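You operate a simulated robot arm through the tools that you are given. There is no shell and no other tool. Be economical: measure what you need, move in short steps, check, and stop when the job is done.

Carry out the task below with a simulated robot arm. There is one attempt and no reset: what you move stays moved.

TASK
Take the orange-tagged roll and put it in the white mesh basket. Then stack the soap box marked "35" from the side table on top of the soap box that says "20".

It is judged by the outcome, as a careful person would: the job done as asked, and still so three seconds after it is handed in. It fails if anything else is knocked over, pushed out of place, dropped, spilled or broken.

THE ROBOT
A 7-joint arm with a two-finger parallel gripper, fixed in place. Base frame: the origin is at the foot of the arm, x ahead of it, y to its left, z up; the work surface is at about z = 0. Lengths are in m, angles in rad, forces in N, time in s.
With the tool pointing down near the work surface it reaches from about 0.24 to 0.62 m from the base axis. Its first joint turns from -1.152 to 1.152 rad. Payload 2.6 kg.
Tool frame: the origin (TCP) lies between the finger pads and is the grasp point; the fingertips stand 0.03 m ahead of it; z points along the fingers, y is the line along which they close. The gripper opens to 0.094 m. The fingers are 0.028 m wide and 0.01 m thick; the gripper's body (0.05 by 0.096 m) begins 0.055 m behind the TCP.
Orientation is that of the tool frame in the base frame, as a unit quaternion [x, y, z, w]. With the fingers straight down and closing along the base's y, the tool's x points along the base's -x, its y along +y and its z along -z.

THE INTERFACE
- The arm moves only by the tool send_rows. Its argument "increments" is a list of rows, each an object (a shift or turn left out is 0, a gripper value left out holds the last) with "offset": the shift along the base's x, y, z in m, a list of three; "dr": the turn, a rotation vector about the base's x, y, z in rad, a list of three; "fingers": the gripper command, from -1 (fully open) to 1 (shut), values between in proportion. In form: [{"offset": [x, y, z], "dr": [ax, ay, az], "fingers": fingers}, ...]. A call has 1 to 8 rows; each row is the pose to reach, as a shift and turn from the pose commanded when the call began. A row lasts 0.2 s, in which the tool goes at most 0.05 m and 0.15 rad; a call with a longer step from one row to the next is refused whole, and so is a gripper value outside its range. A pose out of reach is approached as far as the arm can. The call stops where the force on the tool passes 40 N (or 10 N more than at its start, if that is more) or the arm is blocked; 0.2 s more then pass. The fingers move at their own pace (about 0.072 m/s each) and stop on an object; they squeeze with about 23 N. The grip force told is the motor's: it shows also when the fingers shut on nothing. Time passes only in rows, and 0.2 s behind the last, so rows that repeat a pose let the fingers close. It gives the time, the measured TCP pose, the force on the tool (base axes), the opening and the grip force at its end, in the units of the frame above (readings bear some noise), and new pictures: "show" is both (left out), scene, wrist or none.
- Cameras (640 x 400 px; columns grow to the right, rows downward): "scene" is fixed at [0.0335, 0.4342, 0.5541]; the picture's right is [-0.77, -0.64, 0.00], its down [-0.42, 0.51, -0.75] and it looks along [0.48, -0.58, -0.66] (base axes); focal length 226 px, centre (320, 200). "wrist" rides on the gripper at [-0.037, 0, -0.058] in the tool frame; the picture's right is [0.00, -1.00, 0.00], its down [0.97, 0.00, -0.24] and it looks along [0.24, 0.00, 0.97] (tool axes); focal length 218 px, centre (320, 200).
- measure_at(camera, pixels): for up to 12 pixels [column, row] of the newest picture of that camera ("zoom" is the newest enlarged one), the place [x, y, z] in the base frame of the surface seen there, good to about 0.003 m. No time passes.
- zoom(camera, box): a new picture of the part [left, top, right, bottom] of that camera's present view, enlarged. No time passes.
- job_done(): hands the job in; it is judged then, once.

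Work in short steps. Measure before you move; look again where a grasp or a placing could have gone wrong, and mend it. You have 80 turns and 120 pictures in all, the two below and enlarged ones among them. Open the gripper and draw the arm clear of the work before you hand the job in, unless the task says otherwise; then end with one line.

The tools are called after ">>>" as a command line: name --argument value ..., lists and objects as JSON in quotes. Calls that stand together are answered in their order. send_rows: Moves the arm, as the interface text tells. Its arguments: {"type":"object","properties":{"increments":{"type":"array"},"show":{"type":"string","enum":["both","scene","wrist","none"]}},"required":["increments"]} The other tools are called the same way: measure_at (camera, pixels) gives the place of the surface under pixels of a picture; zoom (camera, box) takes an enlarged picture of a part of a camera's view; job_done () hands the job in.

At the start:

```text
clock: 0.0
eef_pos: [0.3805, 0.0165, 0.3877]
tool_rot: [0.0, 1.0, 0.0, 0.0]
wrist_force: [-0.6, 1.1, -0.3]
gripper_width: 0.0939
grasp_force: 0.0
```

scene: 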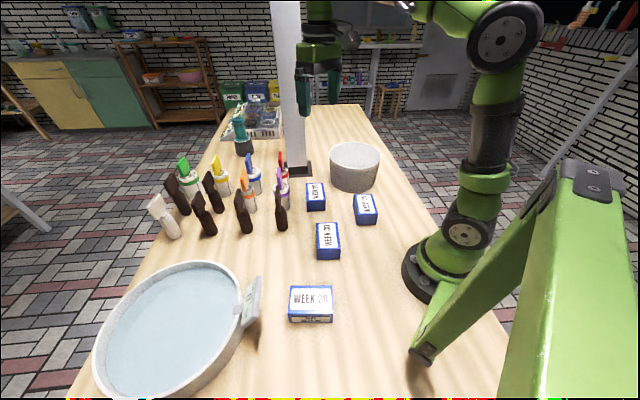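
wrist: 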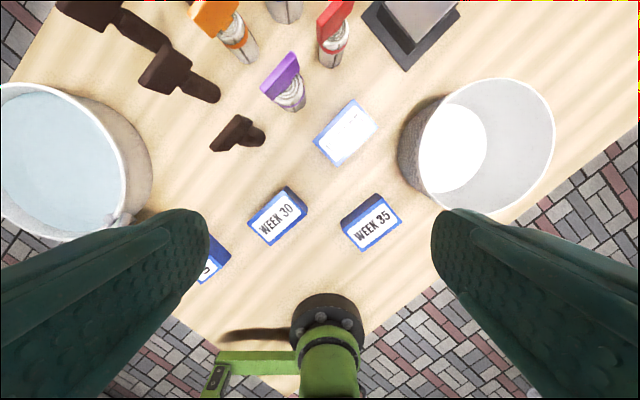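

The scene shows tagged rolls around (245,190), boxes around (320,220), and candidate baskets at (355,165) and (260,125). I zoom in to identify them.

>>> zoom --camera "scene" --box '[140, 130, 300, 250]'

>>> zoom --camera "scene" --box '[270, 130, 400, 330]'

>>> zoom --camera "scene" --box '[210, 70, 310, 170]'

>>> zoom --camera "wrist" --box '[180, 0, 560, 260]'

```text
3.33 times, centred on (220, 190) of scene
```

zoom: 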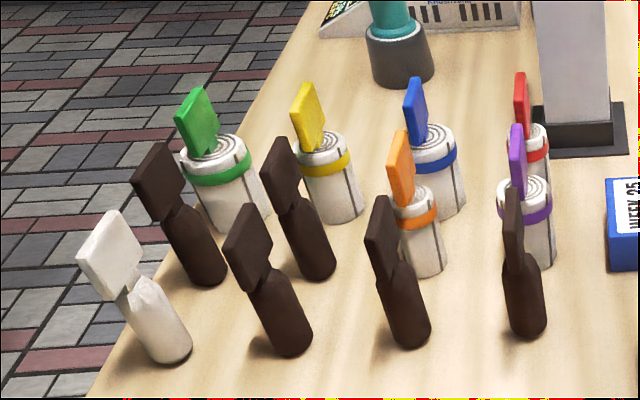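

```text
2.00 times, centred on (335, 230) of scene
```

zoom: 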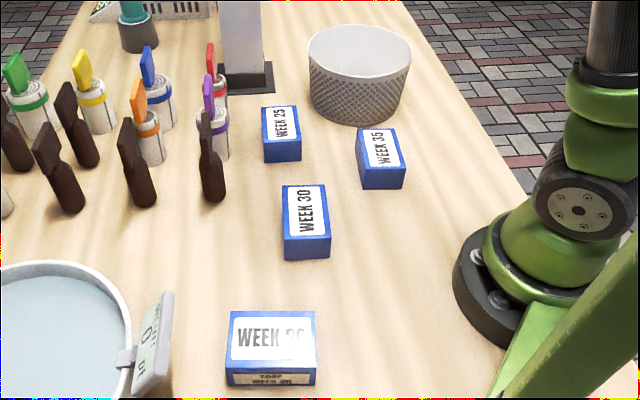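

```text
4.00 times, centred on (260, 120) of scene
```

zoom: 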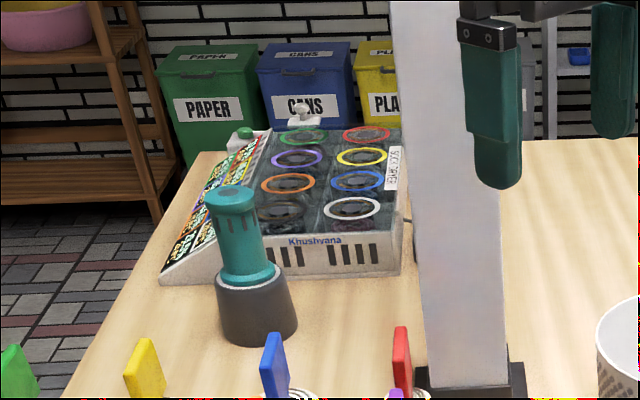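

```text
1.54 times, centred on (370, 130) of wrist
```

zoom: 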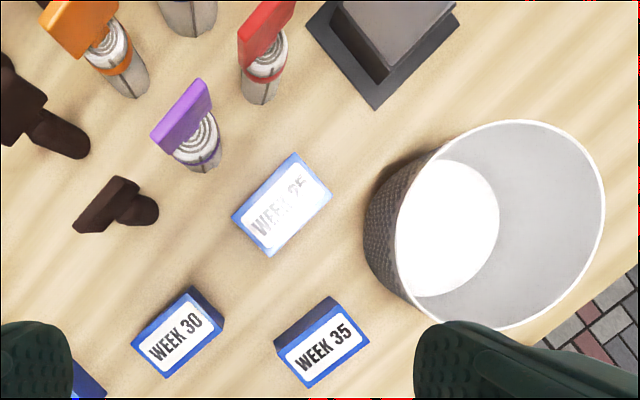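

Targets: orange roll near scene (246,190), basket (355,165), boxes 35 and 20. Measure them.

>>> measure_at --camera "scene" --pixels '[[241, 171], [245, 183], [249, 187], [249, 194], [251, 204], [245, 170], [239, 200], [280, 190], [278, 205], [251, 165], [258, 183], [221, 180]]'

>>> measure_at --camera "scene" --pixels '[[331, 150], [378, 152], [355, 145], [352, 170], [345, 185], [355, 196], [371, 195], [377, 223], [290, 287], [332, 287], [290, 312], [331, 313]]'

>>> measure_at --camera "wrist" --pixels '[[377, 199], [344, 231], [367, 250], [403, 220], [450, 150], [430, 100], [500, 80], [553, 130], [500, 218], [430, 190], [215, 22], [236, 36]]'

>>> zoom --camera "scene" --box '[220, 150, 300, 220]'

```text
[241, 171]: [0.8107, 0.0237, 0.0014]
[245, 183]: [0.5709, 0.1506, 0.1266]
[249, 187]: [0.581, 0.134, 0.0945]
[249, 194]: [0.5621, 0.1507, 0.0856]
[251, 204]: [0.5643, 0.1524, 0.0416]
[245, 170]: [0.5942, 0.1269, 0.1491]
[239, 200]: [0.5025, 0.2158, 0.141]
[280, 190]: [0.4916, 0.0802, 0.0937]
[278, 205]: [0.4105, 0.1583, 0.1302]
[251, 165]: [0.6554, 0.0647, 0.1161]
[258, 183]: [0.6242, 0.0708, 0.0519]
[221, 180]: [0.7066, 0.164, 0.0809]
```

```text
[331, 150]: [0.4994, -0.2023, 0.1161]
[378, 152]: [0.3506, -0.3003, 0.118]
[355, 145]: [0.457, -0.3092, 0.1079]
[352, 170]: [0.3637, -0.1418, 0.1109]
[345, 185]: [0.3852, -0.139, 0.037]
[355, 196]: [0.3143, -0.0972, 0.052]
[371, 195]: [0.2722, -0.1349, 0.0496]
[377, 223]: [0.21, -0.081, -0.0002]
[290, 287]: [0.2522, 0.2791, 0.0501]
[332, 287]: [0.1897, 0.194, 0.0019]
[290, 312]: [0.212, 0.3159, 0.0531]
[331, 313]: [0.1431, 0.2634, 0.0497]
```

```text
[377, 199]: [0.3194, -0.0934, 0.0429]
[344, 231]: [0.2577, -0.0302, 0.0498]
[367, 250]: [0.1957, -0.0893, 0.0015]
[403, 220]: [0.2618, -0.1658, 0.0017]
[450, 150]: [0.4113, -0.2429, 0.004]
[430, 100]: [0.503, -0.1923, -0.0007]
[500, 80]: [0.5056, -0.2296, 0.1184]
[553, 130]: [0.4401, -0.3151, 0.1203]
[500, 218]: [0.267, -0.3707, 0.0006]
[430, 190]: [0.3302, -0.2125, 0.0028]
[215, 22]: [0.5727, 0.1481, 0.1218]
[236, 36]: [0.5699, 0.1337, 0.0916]
```

```text
5.71 times, centred on (260, 185) of scene
```

zoom: 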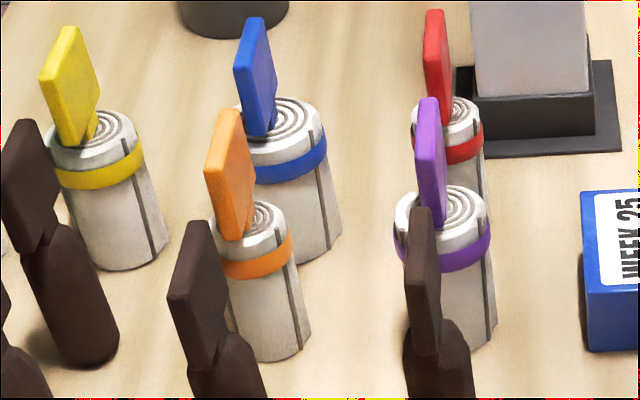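

Measure the orange tag's face and edges and the roll's top in the newest zoom.

>>> measure_at --camera "zoom" --pixels '[[222, 130], [212, 175], [235, 120], [244, 180], [238, 150], [222, 225], [225, 180], [245, 232], [262, 215], [278, 235], [238, 265], [270, 290]]'

>>> measure_at --camera "wrist" --pixels '[[195, 25], [205, 10], [225, 8], [212, 32], [234, 28], [242, 22], [243, 30], [229, 43], [245, 50], [237, 5], [200, 20], [220, 20]]'

>>> zoom --camera "wrist" --box '[140, 0, 300, 100]'

```text
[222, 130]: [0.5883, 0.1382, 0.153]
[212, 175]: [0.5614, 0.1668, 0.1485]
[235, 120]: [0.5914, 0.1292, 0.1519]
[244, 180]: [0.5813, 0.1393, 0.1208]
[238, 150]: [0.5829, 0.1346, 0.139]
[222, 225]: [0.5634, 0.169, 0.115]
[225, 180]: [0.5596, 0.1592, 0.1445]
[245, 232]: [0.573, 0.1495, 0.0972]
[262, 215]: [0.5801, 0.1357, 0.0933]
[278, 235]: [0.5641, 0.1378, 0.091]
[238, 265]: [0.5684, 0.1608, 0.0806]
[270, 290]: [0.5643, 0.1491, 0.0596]
```

```text
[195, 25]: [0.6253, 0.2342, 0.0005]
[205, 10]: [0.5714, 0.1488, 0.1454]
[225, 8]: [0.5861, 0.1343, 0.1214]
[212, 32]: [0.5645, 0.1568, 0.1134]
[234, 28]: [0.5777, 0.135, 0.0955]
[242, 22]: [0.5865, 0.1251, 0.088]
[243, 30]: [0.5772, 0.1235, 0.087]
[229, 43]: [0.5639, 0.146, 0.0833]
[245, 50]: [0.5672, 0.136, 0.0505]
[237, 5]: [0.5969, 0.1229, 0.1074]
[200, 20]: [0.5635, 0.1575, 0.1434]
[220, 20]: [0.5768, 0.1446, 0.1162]
```

```text
4.00 times, centred on (220, 50) of wrist
```

zoom: 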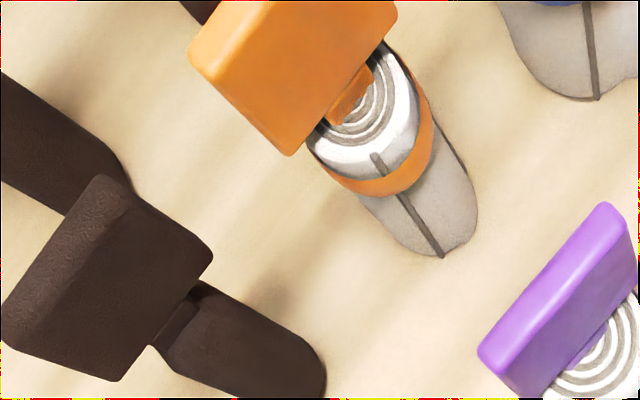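

Orange tag is centred near (0.582,0.146), its plane at about -46° in xy, z≈0.11–0.15. I check the pole and neighbours for clearance.

>>> measure_at --camera "scene" --pixels '[[293, 120], [300, 160], [305, 173], [288, 174], [216, 162], [219, 172], [212, 178], [284, 155], [240, 130], [246, 205]]'

>>> send_rows --increments '[{"offset": [0.01, 0.01, 0], "dr": [0, 0, -0.14], "fingers": -0.1}, {"offset": [0.03, 0.025, 0], "dr": [0, 0, -0.28]}, {"offset": [0.05, 0.04, 0], "dr": [0, 0, -0.42]}, {"offset": [0.07, 0.06, 0], "dr": [0, 0, -0.56]}, {"offset": [0.09, 0.08, -0.02], "dr": [0, 0, -0.68]}, {"offset": [0.12, 0.1, -0.04], "dr": [0, 0, -0.8]}, {"offset": [0.15, 0.11, -0.06], "dr": [0, 0, -0.8]}]'

```text
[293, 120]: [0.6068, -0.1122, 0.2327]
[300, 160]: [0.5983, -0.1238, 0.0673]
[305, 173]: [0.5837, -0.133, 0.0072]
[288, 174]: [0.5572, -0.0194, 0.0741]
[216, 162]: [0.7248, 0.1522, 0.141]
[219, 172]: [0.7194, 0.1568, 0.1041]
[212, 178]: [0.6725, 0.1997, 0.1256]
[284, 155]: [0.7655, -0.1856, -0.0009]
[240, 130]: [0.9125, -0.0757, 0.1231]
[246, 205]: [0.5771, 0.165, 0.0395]
```

```text
clock: 1.6
eef_pos: [0.5225, 0.1256, 0.3296]
tool_rot: [0.39, 0.921, 0.0, 0.001]
wrist_force: [0.3, 0.1, -0.9]
gripper_width: 0.0514
grasp_force: 0.1
out of reach, approached as far as the arm can: row 7
```

scene: 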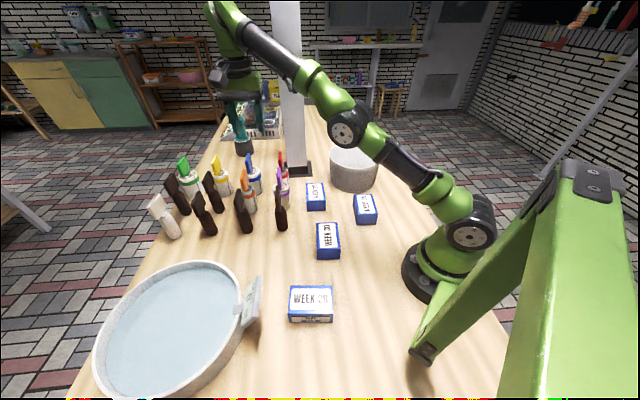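
wrist: 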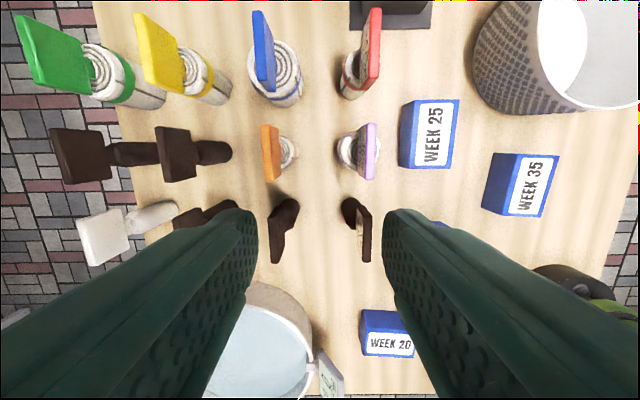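

Tag at wrist (270,152) is edge-on to the closing line, as wanted. Re-measure it and roll top from here.

>>> zoom --camera "wrist" --box '[220, 90, 380, 190]'

>>> measure_at --camera "wrist" --pixels '[[264, 127], [276, 127], [266, 178], [279, 178], [265, 150], [274, 150], [285, 150], [291, 142], [294, 155], [287, 160]]'

```text
4.00 times, centred on (300, 140) of wrist
```

zoom: 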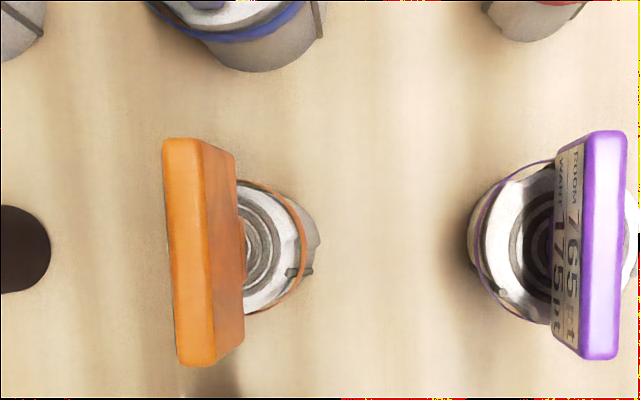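

```text
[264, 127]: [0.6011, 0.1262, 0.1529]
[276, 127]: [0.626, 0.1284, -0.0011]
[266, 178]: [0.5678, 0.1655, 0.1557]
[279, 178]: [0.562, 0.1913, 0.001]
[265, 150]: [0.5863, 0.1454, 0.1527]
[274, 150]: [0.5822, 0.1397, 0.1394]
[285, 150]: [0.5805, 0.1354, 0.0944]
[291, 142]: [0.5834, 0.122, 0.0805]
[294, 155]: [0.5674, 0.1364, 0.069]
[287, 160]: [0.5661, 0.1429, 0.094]
```

Tag centre ≈ (0.585,0.146), top z 0.154, needs ~-0.06 rad more yaw. Descend to z≈0.22 and move out, clear above the tags.

>>> send_rows --increments '[{"offset": [0, 0, -0.04], "dr": [0, 0, -0.06]}, {"offset": [0, 0, -0.08], "dr": [0, 0, -0.06]}, {"offset": [0.0, 0.0, -0.11], "dr": [0, 0, -0.06]}, {"offset": [0.03, 0.01, -0.12], "dr": [0, 0, -0.06]}, {"offset": [0.055, 0.019, -0.12], "dr": [0, 0, -0.06]}, {"offset": [0.055, 0.019, -0.12], "dr": [0, 0, -0.06]}]'

```text
clock: 3.0
eef_pos: [0.5721, 0.1508, 0.2087]
tool_rot: [0.417, 0.909, 0.0, 0.001]
wrist_force: [0.8, 0.0, -0.4]
gripper_width: 0.0517
grasp_force: 0.1
out of reach, approached as far as the arm can: row 1, 2, 3, 4, 5, 6
```

scene: 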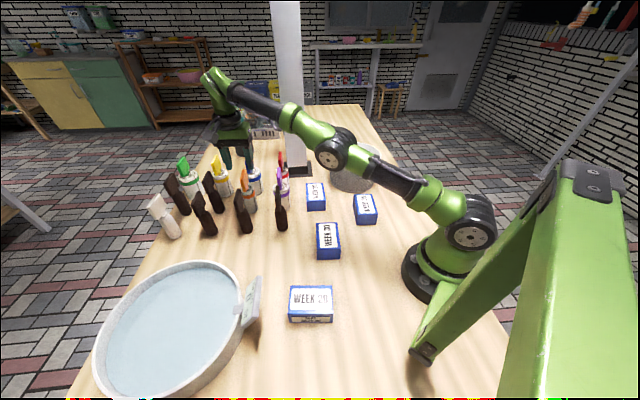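
wrist: 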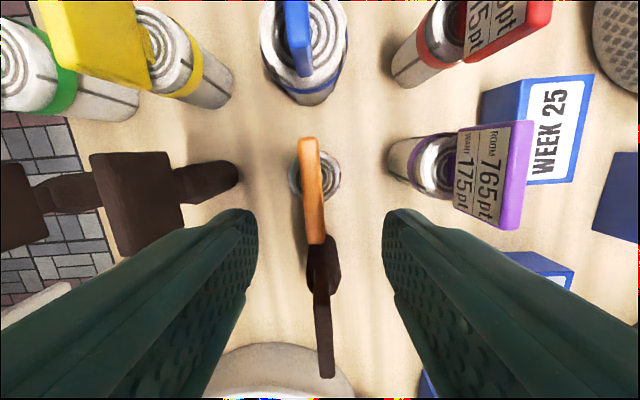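

The tag lies at wrist (306,138)–(318,243); check its line and yaw.

>>> measure_at --camera "wrist" --pixels '[[306, 142], [313, 142], [303, 190], [311, 190], [308, 238], [320, 238], [310, 165], [318, 190], [326, 170]]'

>>> zoom --camera "wrist" --box '[240, 110, 400, 260]'

```text
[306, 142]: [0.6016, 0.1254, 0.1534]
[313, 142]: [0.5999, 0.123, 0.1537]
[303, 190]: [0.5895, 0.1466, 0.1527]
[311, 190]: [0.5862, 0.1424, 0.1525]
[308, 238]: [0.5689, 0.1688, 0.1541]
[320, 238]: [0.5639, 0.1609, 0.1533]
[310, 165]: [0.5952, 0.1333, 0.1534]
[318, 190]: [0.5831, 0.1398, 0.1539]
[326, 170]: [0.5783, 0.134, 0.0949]
```

```text
2.67 times, centred on (320, 185) of wrist
```

zoom: 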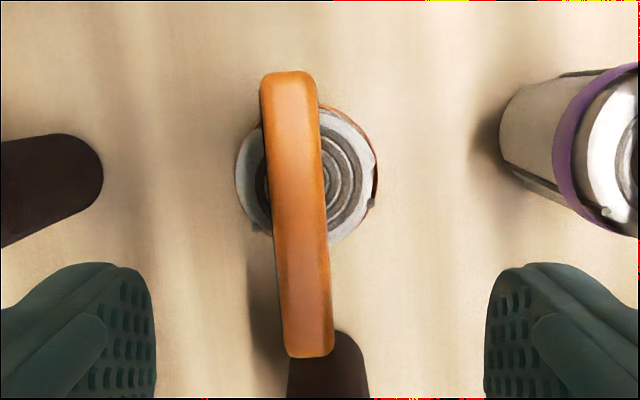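

Aligned within a few degrees; descend around the tag to z≈0.130 with a small yaw correction.

>>> send_rows --increments '[{"offset": [-0.0015, -0.001, -0.02], "dr": [0, 0, 0.05]}, {"offset": [-0.0015, -0.001, -0.04], "dr": [0, 0, 0.05]}, {"offset": [-0.0015, -0.001, -0.06], "dr": [0, 0, 0.05]}, {"offset": [-0.0015, -0.001, -0.077], "dr": [0, 0, 0.05]}, {"offset": [-0.0015, -0.001, -0.077], "dr": [0, 0, 0.05]}]'

```text
clock: 4.2
eef_pos: [0.5894, 0.155, 0.1371]
tool_rot: [0.395, 0.919, -0.001, -0.001]
wrist_force: [-0.1, -0.4, -0.7]
gripper_width: 0.0518
grasp_force: 0.1
out of reach, approached as far as the arm can: row 1, 2, 3, 4, 5
```

scene: 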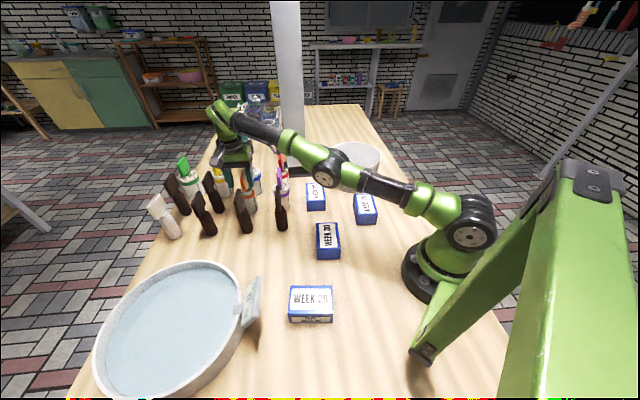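
wrist: 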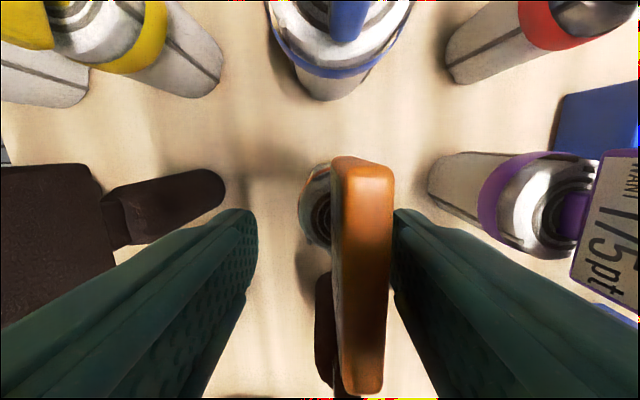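

The tag is now near the right finger (col 365 vs centre 320); shift about 1 cm along -tool y in a small step and read back.

>>> send_rows --increments '[{"offset": [-0.003, -0.004, 0.0]}, {"offset": [-0.006, -0.008, 0.0]}, {"offset": [-0.006, -0.008, 0.0]}]' --show "wrist"

```text
clock: 5.0
eef_pos: [0.5903, 0.1491, 0.1374]
tool_rot: [0.394, 0.919, 0.0, 0.0]
wrist_force: [-0.3, 0.1, 0.2]
gripper_width: 0.0517
grasp_force: 0.1
out of reach, approached as far as the arm can: row 1, 2, 3
```

wrist: 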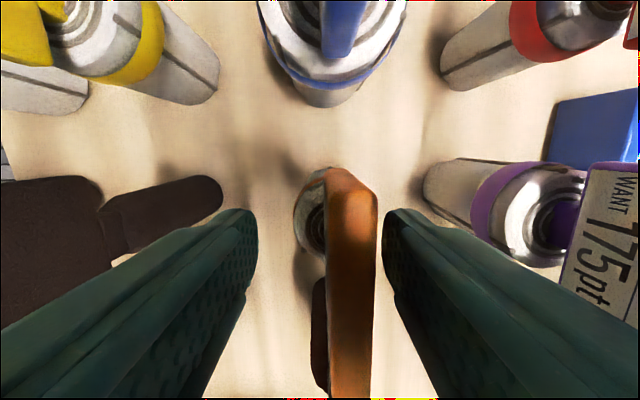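

Commanded pose seems still radially outside reach; pull inward.

>>> send_rows --increments '[{"offset": [-0.004, -0.002, 0.0]}, {"offset": [-0.008, -0.004, 0.0]}, {"offset": [-0.012, -0.005, 0.0]}, {"offset": [-0.012, -0.005, 0.0]}]' --show "wrist"

```text
clock: 6.0
eef_pos: [0.5893, 0.1483, 0.1402]
tool_rot: [0.395, 0.918, -0.001, 0.001]
wrist_force: [-0.6, -0.3, -0.3]
gripper_width: 0.0516
grasp_force: 0.1
out of reach, approached as far as the arm can: row 1, 2, 3, 4
```

wrist: 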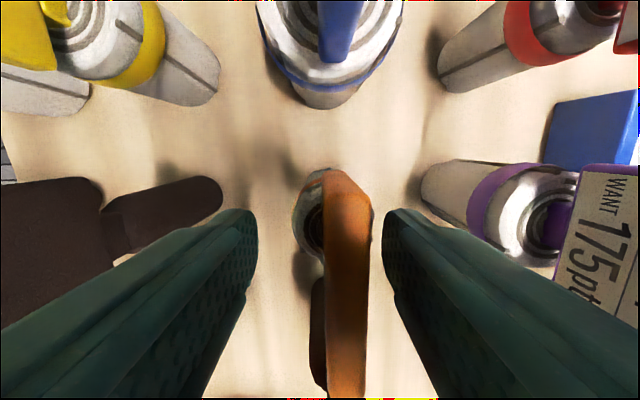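

Probe with a small inward/down step to see how the command reference behaves.

>>> send_rows --increments '[{"offset": [-0.002, -0.002, -0.004]}, {"offset": [-0.004, -0.004, -0.008]}, {"offset": [-0.004, -0.004, -0.008]}]' --show "wrist"

```text
clock: 6.8
eef_pos: [0.5916, 0.1462, 0.1315]
tool_rot: [0.395, 0.919, -0.001, -0.002]
wrist_force: [-0.2, 0.8, -1.1]
gripper_width: 0.0517
grasp_force: 0.0
out of reach, approached as far as the arm can: row 2, 3
```

wrist: 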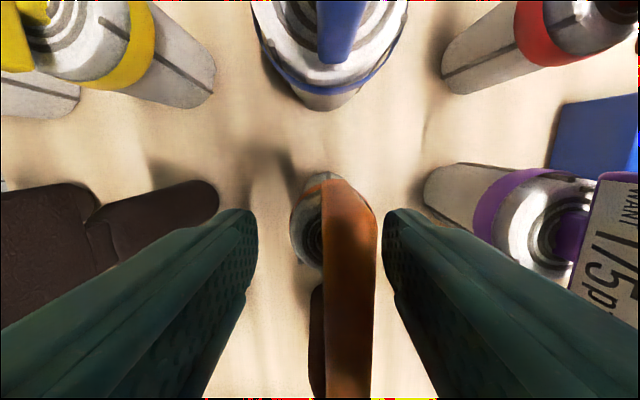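

Try a clearer inward pull along the tool's -y only, in fine steps.

>>> send_rows --increments '[{"offset": [-0.004, -0.001, 0]}, {"offset": [-0.008, -0.001, 0]}, {"offset": [-0.008, -0.001, 0]}, {"offset": [-0.008, -0.001, 0]}, {"offset": [-0.008, -0.001, 0]}]' --show "wrist"

```text
clock: 8.0
eef_pos: [0.5909, 0.1469, 0.1337]
tool_rot: [0.395, 0.919, 0.0, 0.0]
wrist_force: [1.4, -0.1, 0.6]
gripper_width: 0.0518
grasp_force: 0.1
out of reach, approached as far as the arm can: row 1, 2, 3, 4, 5
```

wrist: 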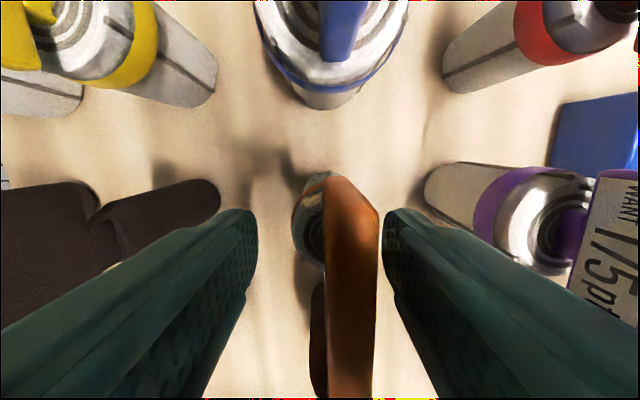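

Radial motion is singular here, tangential works; shift 6 mm tangentially (-y), then close softly.

>>> send_rows --increments '[{"offset": [-0.001, -0.004, -0.002]}, {"offset": [-0.002, -0.007, -0.003]}, {"offset": [-0.002, -0.007, -0.003]}]' --show "wrist"

```text
clock: 8.8
eef_pos: [0.5936, 0.141, 0.1302]
tool_rot: [0.394, 0.919, -0.001, 0.0]
wrist_force: [0.2, -0.1, -0.1]
gripper_width: 0.0515
grasp_force: 0.0
out of reach, approached as far as the arm can: row 2, 3
```

wrist: 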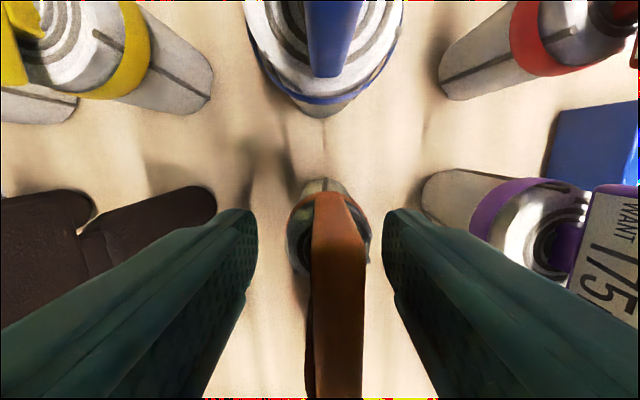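

Tag nearly centred (col ~335). Close the fingers.

>>> send_rows --increments '[{"fingers": 0.3}, {"fingers": 0.6}, {"fingers": 1}, {"fingers": 1}, {"fingers": 1}]'

```text
clock: 10.0
eef_pos: [0.5938, 0.1408, 0.1312]
tool_rot: [0.395, 0.919, 0.0, -0.001]
wrist_force: [-0.3, -0.4, -0.1]
gripper_width: 0.0156
grasp_force: 23.2
```

scene: 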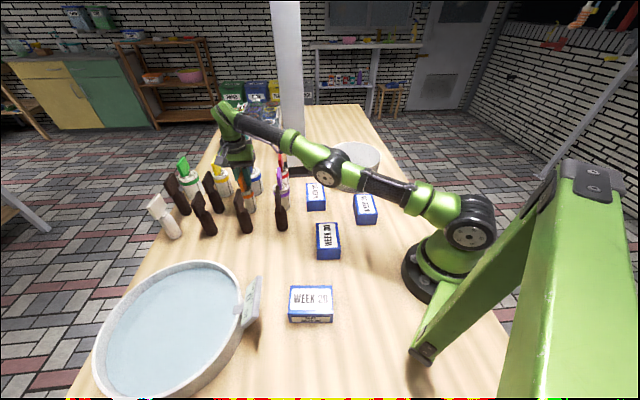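
wrist: 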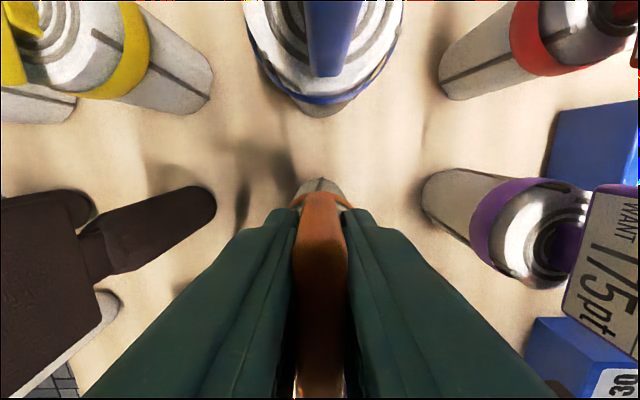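

Tag gripped (0.0156 m, 23 N). Lift, following inward as reach demands.

>>> send_rows --increments '[{"offset": [-0.004, -0.001, 0.03]}, {"offset": [-0.01, -0.003, 0.07]}, {"offset": [-0.025, -0.006, 0.11]}, {"offset": [-0.045, -0.01, 0.15]}, {"offset": [-0.07, -0.017, 0.18]}, {"offset": [-0.09, -0.022, 0.2]}, {"offset": [-0.09, -0.022, 0.2]}]'

```text
clock: 11.6
eef_pos: [0.5282, 0.1241, 0.3229]
tool_rot: [0.394, 0.919, 0.0, 0.0]
wrist_force: [0.5, 0.3, -2.0]
gripper_width: 0.0152
grasp_force: 22.5
out of reach, approached as far as the arm can: row 2, 3, 5, 6, 7
```

scene: 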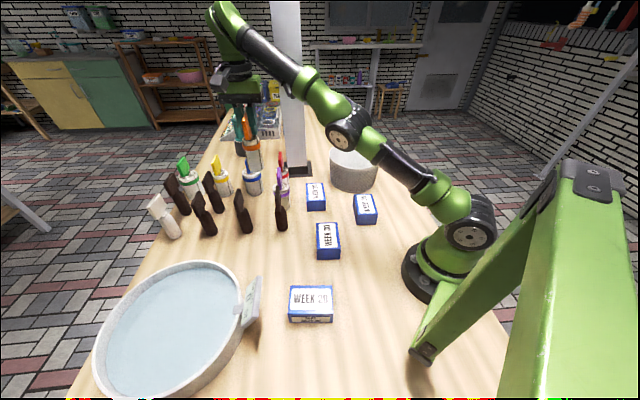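
wrist: 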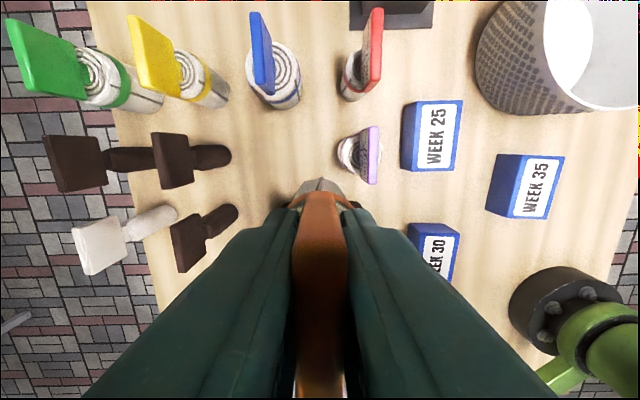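

Roll is held, bottom ≈0.19. Move inward off the reach limit.

>>> send_rows --increments '[{"offset": [-0.025, -0.02, 0.0]}, {"offset": [-0.05, -0.045, 0.0]}, {"offset": [-0.075, -0.075, 0.0]}, {"offset": [-0.09, -0.11, 0.0]}, {"offset": [-0.1, -0.15, 0.0]}, {"offset": [-0.1, -0.15, 0.0]}]'

```text
clock: 13.0
eef_pos: [0.4248, -0.0277, 0.3236]
tool_rot: [0.394, 0.919, -0.001, 0.0]
wrist_force: [-0.3, 0.0, -1.8]
gripper_width: 0.0152
grasp_force: 23.2
out of reach, approached as far as the arm can: row 1
```

scene: 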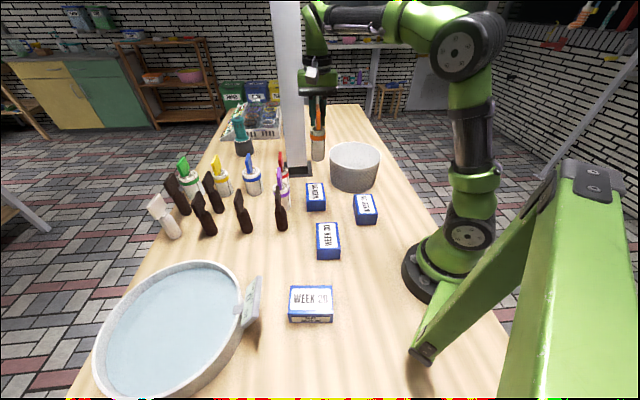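
wrist: 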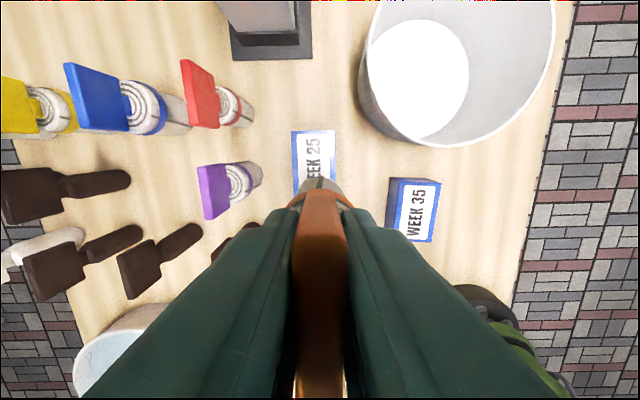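

Free motion restored. Measure the basket's rim and floor from this view.

>>> measure_at --camera "wrist" --pixels '[[369, 50], [380, 100], [410, 137], [450, 145], [490, 137], [535, 95], [553, 50], [418, 78], [440, 50], [400, 100], [390, 5], [418, 20]]'

```text
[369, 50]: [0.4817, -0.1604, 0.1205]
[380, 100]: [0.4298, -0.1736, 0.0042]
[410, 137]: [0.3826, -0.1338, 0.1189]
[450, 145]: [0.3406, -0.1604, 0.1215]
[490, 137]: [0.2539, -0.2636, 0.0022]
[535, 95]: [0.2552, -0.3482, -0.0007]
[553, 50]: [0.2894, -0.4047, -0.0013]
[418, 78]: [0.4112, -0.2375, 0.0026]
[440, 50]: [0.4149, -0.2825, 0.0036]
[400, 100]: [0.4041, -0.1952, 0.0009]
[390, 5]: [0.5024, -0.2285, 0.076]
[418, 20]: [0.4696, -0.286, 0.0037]
```

Basket centre ≈ (0.411,-0.226), rim radius ≈0.096, floor z≈0.003. Move above it at height.

>>> send_rows --increments '[{"offset": [0, -0.04, 0]}, {"offset": [0, -0.085, 0]}, {"offset": [0, -0.13, 0]}, {"offset": [-0.005, -0.17, 0]}, {"offset": [-0.005, -0.2, 0]}, {"offset": [-0.005, -0.2, 0]}]'

```text
clock: 14.4
eef_pos: [0.4202, -0.2271, 0.3239]
tool_rot: [0.394, 0.919, 0.0, -0.001]
wrist_force: [1.1, 0.2, -2.4]
gripper_width: 0.0152
grasp_force: 22.2
```

scene: 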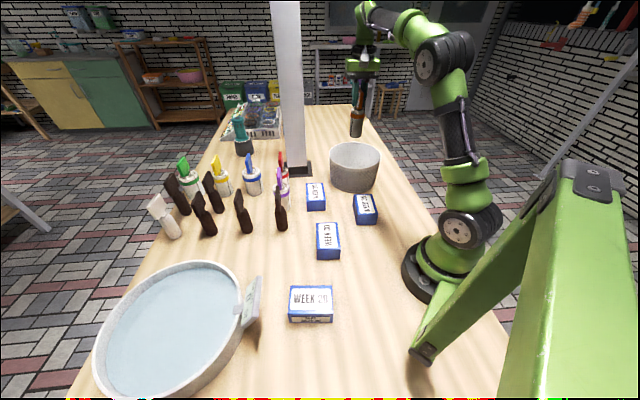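
wrist: 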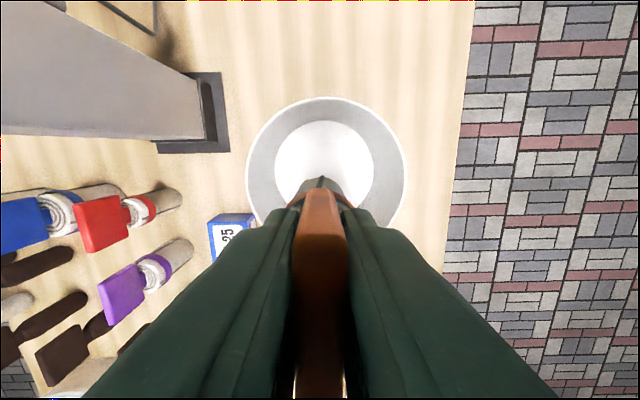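

Centred laterally (basket col 325). Descend to just above the floor.

>>> send_rows --increments '[{"offset": [0, 0, -0.04]}, {"offset": [0, 0, -0.08]}, {"offset": [0, 0, -0.12]}, {"offset": [0, 0, -0.15]}, {"offset": [0, 0, -0.17]}, {"offset": [0, 0, -0.182]}, {"offset": [0, 0, -0.186]}, {"offset": [0, 0, -0.186]}]'

```text
clock: 16.2
eef_pos: [0.4221, -0.2265, 0.1374]
tool_rot: [0.395, 0.919, 0.0, 0.0]
wrist_force: [0.6, 0.2, -1.6]
gripper_width: 0.0149
grasp_force: 23.0
```

scene: 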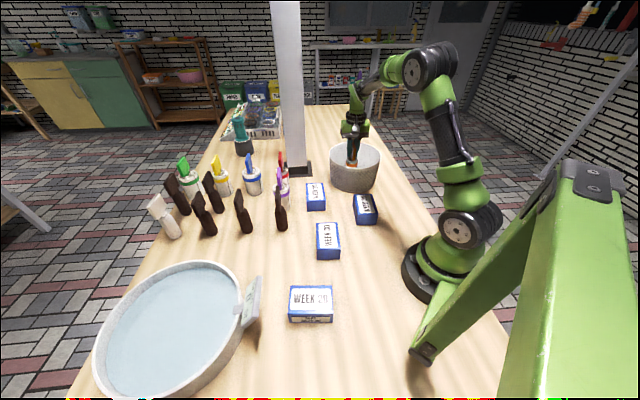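
wrist: 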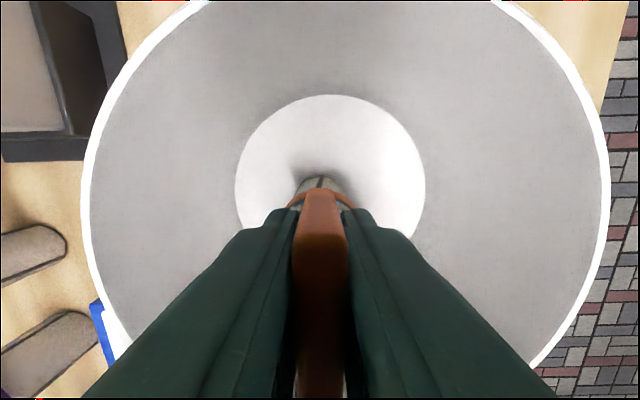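

Close to the floor; lower in 2 mm steps to contact.

>>> send_rows --increments '[{"offset": [0, 0, -0.001]}, {"offset": [0, 0, -0.002]}, {"offset": [0, 0, -0.003]}, {"offset": [0, 0, -0.003]}]' --show "none"

```text
clock: 17.2
eef_pos: [0.4229, -0.2261, 0.1348]
tool_rot: [0.394, 0.919, 0.001, 0.002]
wrist_force: [-1.9, 2.2, 6.6]
gripper_width: 0.0151
grasp_force: 23.2
```

Contact felt (6.6 N upward). Open gently and look.

>>> send_rows --increments '[{"fingers": 0.5}, {"fingers": 0.3}, {"fingers": 0.0}, {"fingers": 0.0}]' --show "wrist"

```text
clock: 18.2
eef_pos: [0.4242, -0.2271, 0.1336]
tool_rot: [0.395, 0.918, -0.001, 0.0]
wrist_force: [-0.2, 0.2, 0.3]
gripper_width: 0.047
grasp_force: 0.1
```

wrist: 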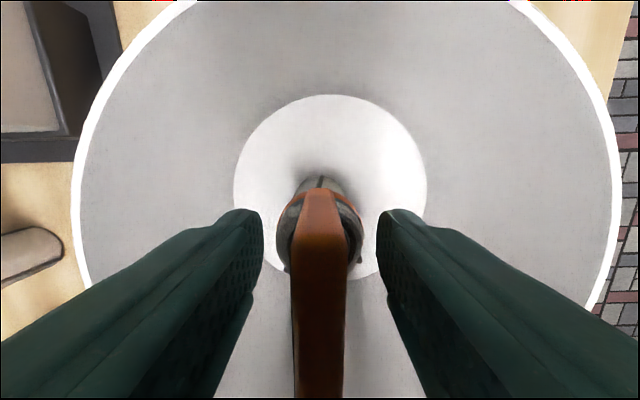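

Roll stands upright in the basket. Withdraw straight up.

>>> send_rows --increments '[{"offset": [0, 0, 0.03]}, {"offset": [0, 0, 0.07]}, {"offset": [0, 0, 0.11]}, {"offset": [0, 0, 0.15]}, {"offset": [0, 0, 0.19]}, {"offset": [-0.01, 0.04, 0.19]}, {"offset": [-0.03, 0.08, 0.19], "fingers": -1}, {"offset": [-0.06, 0.1, 0.19]}]'

```text
clock: 20.0
eef_pos: [0.362, -0.1261, 0.3263]
tool_rot: [0.395, 0.919, 0.0, 0.0]
wrist_force: [0.6, -0.5, 0.0]
gripper_width: 0.0941
grasp_force: 0.0
```

scene: 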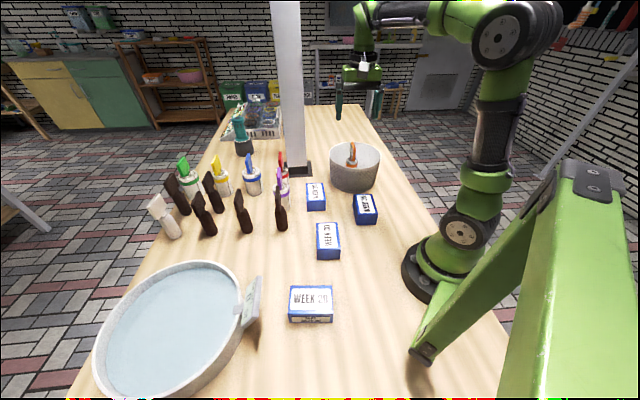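
wrist: 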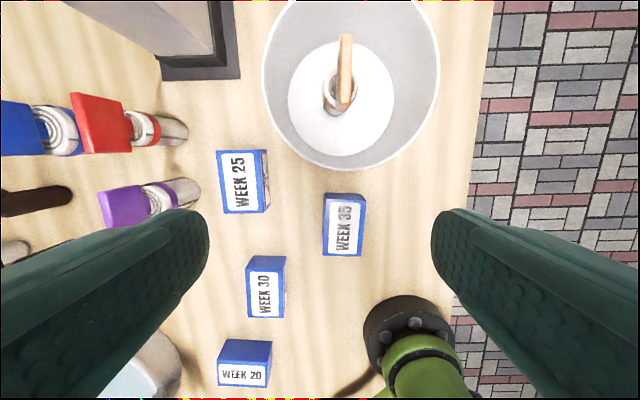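

Roll stands in the basket. Now measure boxes 35 and 20.

>>> zoom --camera "wrist" --box '[200, 130, 400, 400]'

>>> measure_at --camera "wrist" --pixels '[[329, 200], [363, 203], [325, 253], [359, 255], [345, 228], [345, 197], [219, 366], [268, 366], [219, 384], [266, 385], [243, 374], [245, 350]]'

>>> measure_at --camera "scene" --pixels '[[291, 288], [331, 288], [291, 310], [331, 311], [291, 318], [331, 320], [312, 298], [355, 197], [370, 196], [358, 213], [375, 212], [366, 218]]'

>>> zoom --camera "scene" --box '[280, 180, 390, 330]'

```text
1.48 times, centred on (300, 265) of wrist
```

zoom: 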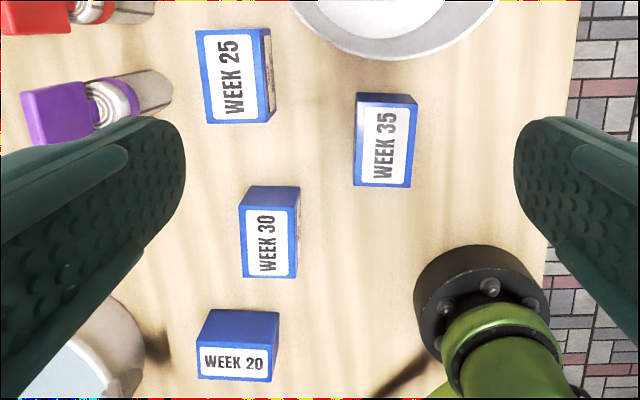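

```text
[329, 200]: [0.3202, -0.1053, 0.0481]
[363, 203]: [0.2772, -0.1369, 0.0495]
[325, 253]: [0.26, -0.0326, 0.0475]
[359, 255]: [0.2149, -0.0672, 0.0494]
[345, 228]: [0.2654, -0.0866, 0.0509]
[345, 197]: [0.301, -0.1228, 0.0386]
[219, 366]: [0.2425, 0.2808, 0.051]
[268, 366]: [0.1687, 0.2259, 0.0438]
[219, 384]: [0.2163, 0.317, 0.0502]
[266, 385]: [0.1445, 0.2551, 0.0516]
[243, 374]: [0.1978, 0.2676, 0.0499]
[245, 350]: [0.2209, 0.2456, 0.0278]
```

```text
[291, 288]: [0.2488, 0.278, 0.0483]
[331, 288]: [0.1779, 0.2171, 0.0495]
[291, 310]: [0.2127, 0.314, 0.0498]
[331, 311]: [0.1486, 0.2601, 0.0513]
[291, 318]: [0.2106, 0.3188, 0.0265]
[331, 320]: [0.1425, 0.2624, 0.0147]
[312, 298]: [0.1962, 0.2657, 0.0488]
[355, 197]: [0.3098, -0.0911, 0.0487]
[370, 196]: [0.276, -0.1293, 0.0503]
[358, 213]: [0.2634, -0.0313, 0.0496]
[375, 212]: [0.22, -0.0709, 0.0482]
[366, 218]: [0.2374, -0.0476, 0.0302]
```

```text
2.67 times, centred on (335, 255) of scene
```

zoom: 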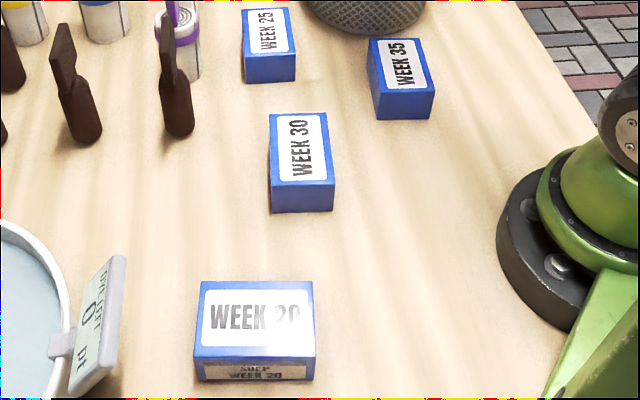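

Box 35: centre ≈(0.268,-0.0855), narrow axis at ~40.7°, top 0.049. Box 20: centre ≈(0.197,0.267), long axis ~40.6°. Move above box 35.

>>> send_rows --increments '[{"offset": [-0.03, 0.013, -0.03], "dr": [0, 0, -0.05]}, {"offset": [-0.06, 0.026, -0.06], "dr": [0, 0, -0.05]}, {"offset": [-0.08, 0.035, -0.1], "dr": [0, 0, -0.05]}, {"offset": [-0.094, 0.0406, -0.14], "dr": [0, 0, -0.05]}, {"offset": [-0.094, 0.0406, -0.18], "dr": [0, 0, -0.05]}, {"offset": [-0.094, 0.0406, -0.18], "dr": [0, 0, -0.05]}]'

>>> measure_at --camera "scene" --pixels '[[250, 280], [260, 280], [245, 325], [255, 318], [252, 300], [243, 290]]'

```text
clock: 21.4
eef_pos: [0.2687, -0.0885, 0.1432]
tool_rot: [0.417, 0.909, 0.0, 0.0]
wrist_force: [-0.2, 0.0, 0.6]
gripper_width: 0.094
grasp_force: 0.1
```

scene: 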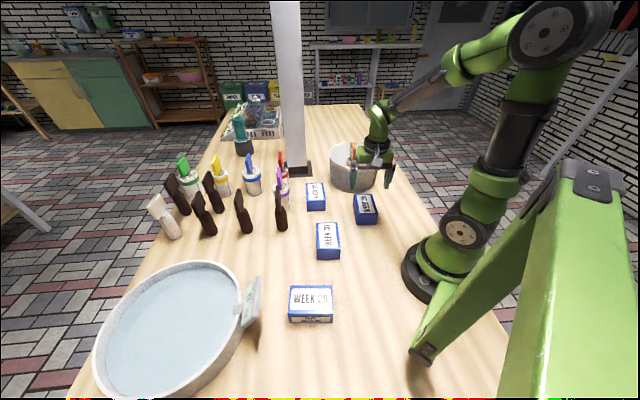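
wrist: 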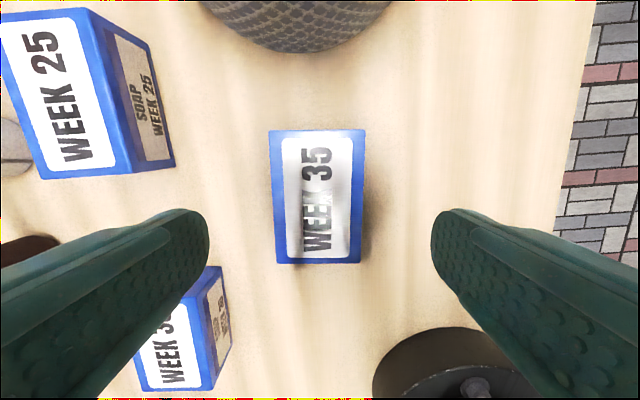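

```text
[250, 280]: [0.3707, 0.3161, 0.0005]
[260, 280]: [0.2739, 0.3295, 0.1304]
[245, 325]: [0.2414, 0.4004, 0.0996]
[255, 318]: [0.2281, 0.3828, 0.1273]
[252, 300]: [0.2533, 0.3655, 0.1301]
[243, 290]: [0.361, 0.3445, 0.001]
```

Box 35 is centred (cols 270–365, rows 130–263) and aligned. Descend to z≈0.036 and grasp.

>>> send_rows --increments '[{"offset": [0.001, 0.002, -0.04]}, {"offset": [0.001, 0.002, -0.075]}, {"offset": [0.001, 0.002, -0.1]}, {"offset": [0.001, 0.002, -0.106]}, {"offset": [0.001, 0.002, -0.106], "fingers": 0.2}, {"offset": [0.001, 0.002, -0.106], "fingers": 0.6}, {"offset": [0.001, 0.002, -0.106], "fingers": 1}, {"offset": [0.001, 0.002, -0.106], "fingers": 1}]'

```text
clock: 23.2
eef_pos: [0.2705, -0.0829, 0.0382]
tool_rot: [0.416, 0.909, 0.0, 0.0]
wrist_force: [1.3, -0.2, -0.1]
gripper_width: 0.07
grasp_force: 22.9
```

scene: 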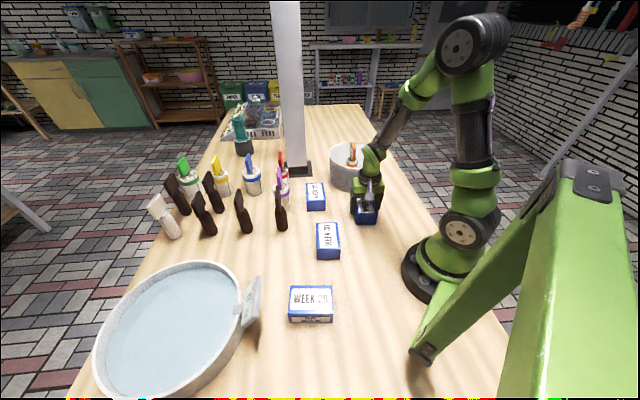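
wrist: 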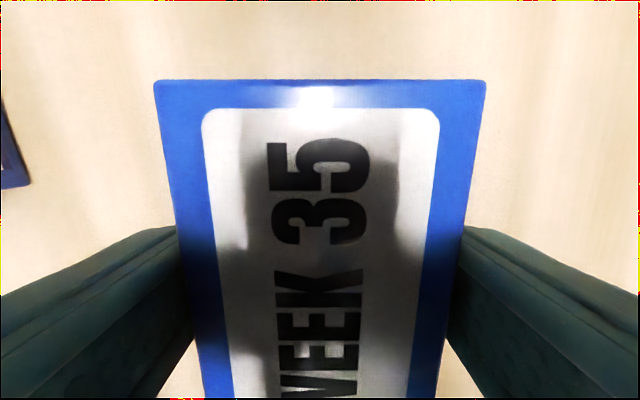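

Gripped box 35 (0.070 m). Lift to z≈0.22 and start to carry and turn toward box 20.

>>> send_rows --increments '[{"offset": [0, 0, 0.03]}, {"offset": [0, 0, 0.07]}, {"offset": [0, 0, 0.11]}, {"offset": [0, 0, 0.15], "dr": [0, 0, 0.1]}, {"offset": [0.015, 0.03, 0.17], "dr": [0, 0, 0.24]}, {"offset": [0.03, 0.07, 0.18], "dr": [0, 0, 0.38]}, {"offset": [0.04, 0.11, 0.18], "dr": [0, 0, 0.52]}, {"offset": [0.04, 0.15, 0.18], "dr": [0, 0, 0.66]}]'

```text
clock: 25.0
eef_pos: [0.3111, 0.0657, 0.2192]
tool_rot: [0.1, 0.995, -0.001, 0.0]
wrist_force: [0.5, 1.1, -0.8]
gripper_width: 0.0701
grasp_force: 23.1
```

scene: 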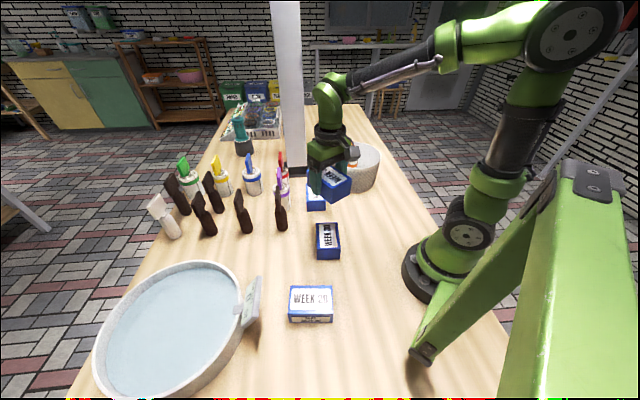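
wrist: 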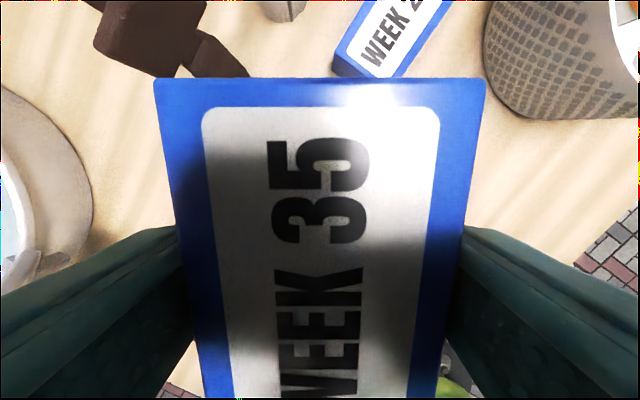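

Box held level. Zoom on box 20 to get its outline precisely.

>>> zoom --camera "scene" --box '[272, 275, 352, 325]'

```text
8.00 times, centred on (312, 300) of scene
```

zoom: 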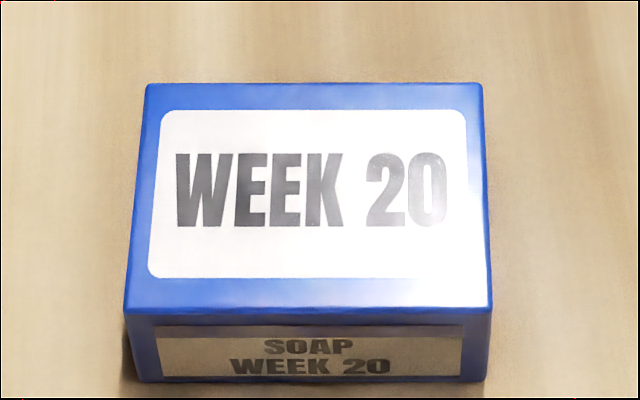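

>>> measure_at --camera "zoom" --pixels '[[151, 88], [477, 87], [129, 308], [487, 305], [312, 86], [308, 307], [140, 200], [482, 200], [310, 190]]'

```text
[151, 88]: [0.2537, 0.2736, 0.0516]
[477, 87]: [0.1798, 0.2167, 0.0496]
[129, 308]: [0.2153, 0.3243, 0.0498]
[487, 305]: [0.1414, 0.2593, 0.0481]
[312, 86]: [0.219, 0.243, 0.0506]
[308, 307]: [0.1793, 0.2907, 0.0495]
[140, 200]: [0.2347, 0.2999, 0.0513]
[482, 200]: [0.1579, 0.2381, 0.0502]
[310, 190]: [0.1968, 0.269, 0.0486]
```

Box 20 centre ≈(0.1975,0.268), long axis ~40°. Carry to above it, turning +0.9 rad.

>>> send_rows --increments '[{"offset": [-0.005, 0.035, 0], "dr": [0, 0, 0.13]}, {"offset": [-0.015, 0.07, 0], "dr": [0, 0, 0.26]}, {"offset": [-0.03, 0.105, 0], "dr": [0, 0, 0.39]}, {"offset": [-0.055, 0.14, 0], "dr": [0, 0, 0.52]}, {"offset": [-0.08, 0.17, 0], "dr": [0, 0, 0.65]}, {"offset": [-0.1, 0.19, 0], "dr": [0, 0, 0.78]}, {"offset": [-0.1136, 0.2023, -0.02], "dr": [0, 0, 0.9]}, {"offset": [-0.1136, 0.2023, -0.06], "dr": [0, 0, 0.9]}]'

```text
clock: 26.8
eef_pos: [0.1956, 0.2708, 0.1606]
tool_rot: [-0.343, 0.939, 0.001, 0.002]
wrist_force: [0.8, -0.1, -1.3]
gripper_width: 0.0702
grasp_force: 23.2
```

scene: 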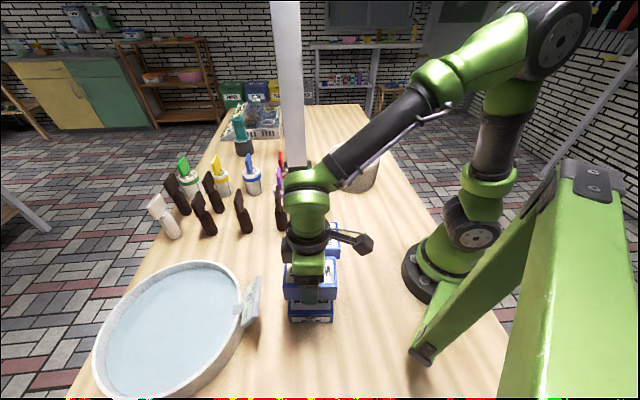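
wrist: 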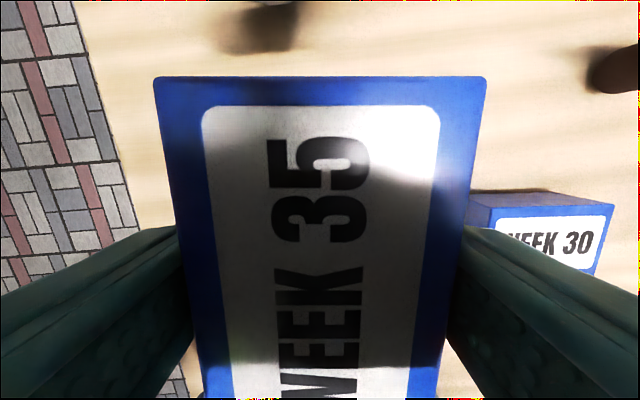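

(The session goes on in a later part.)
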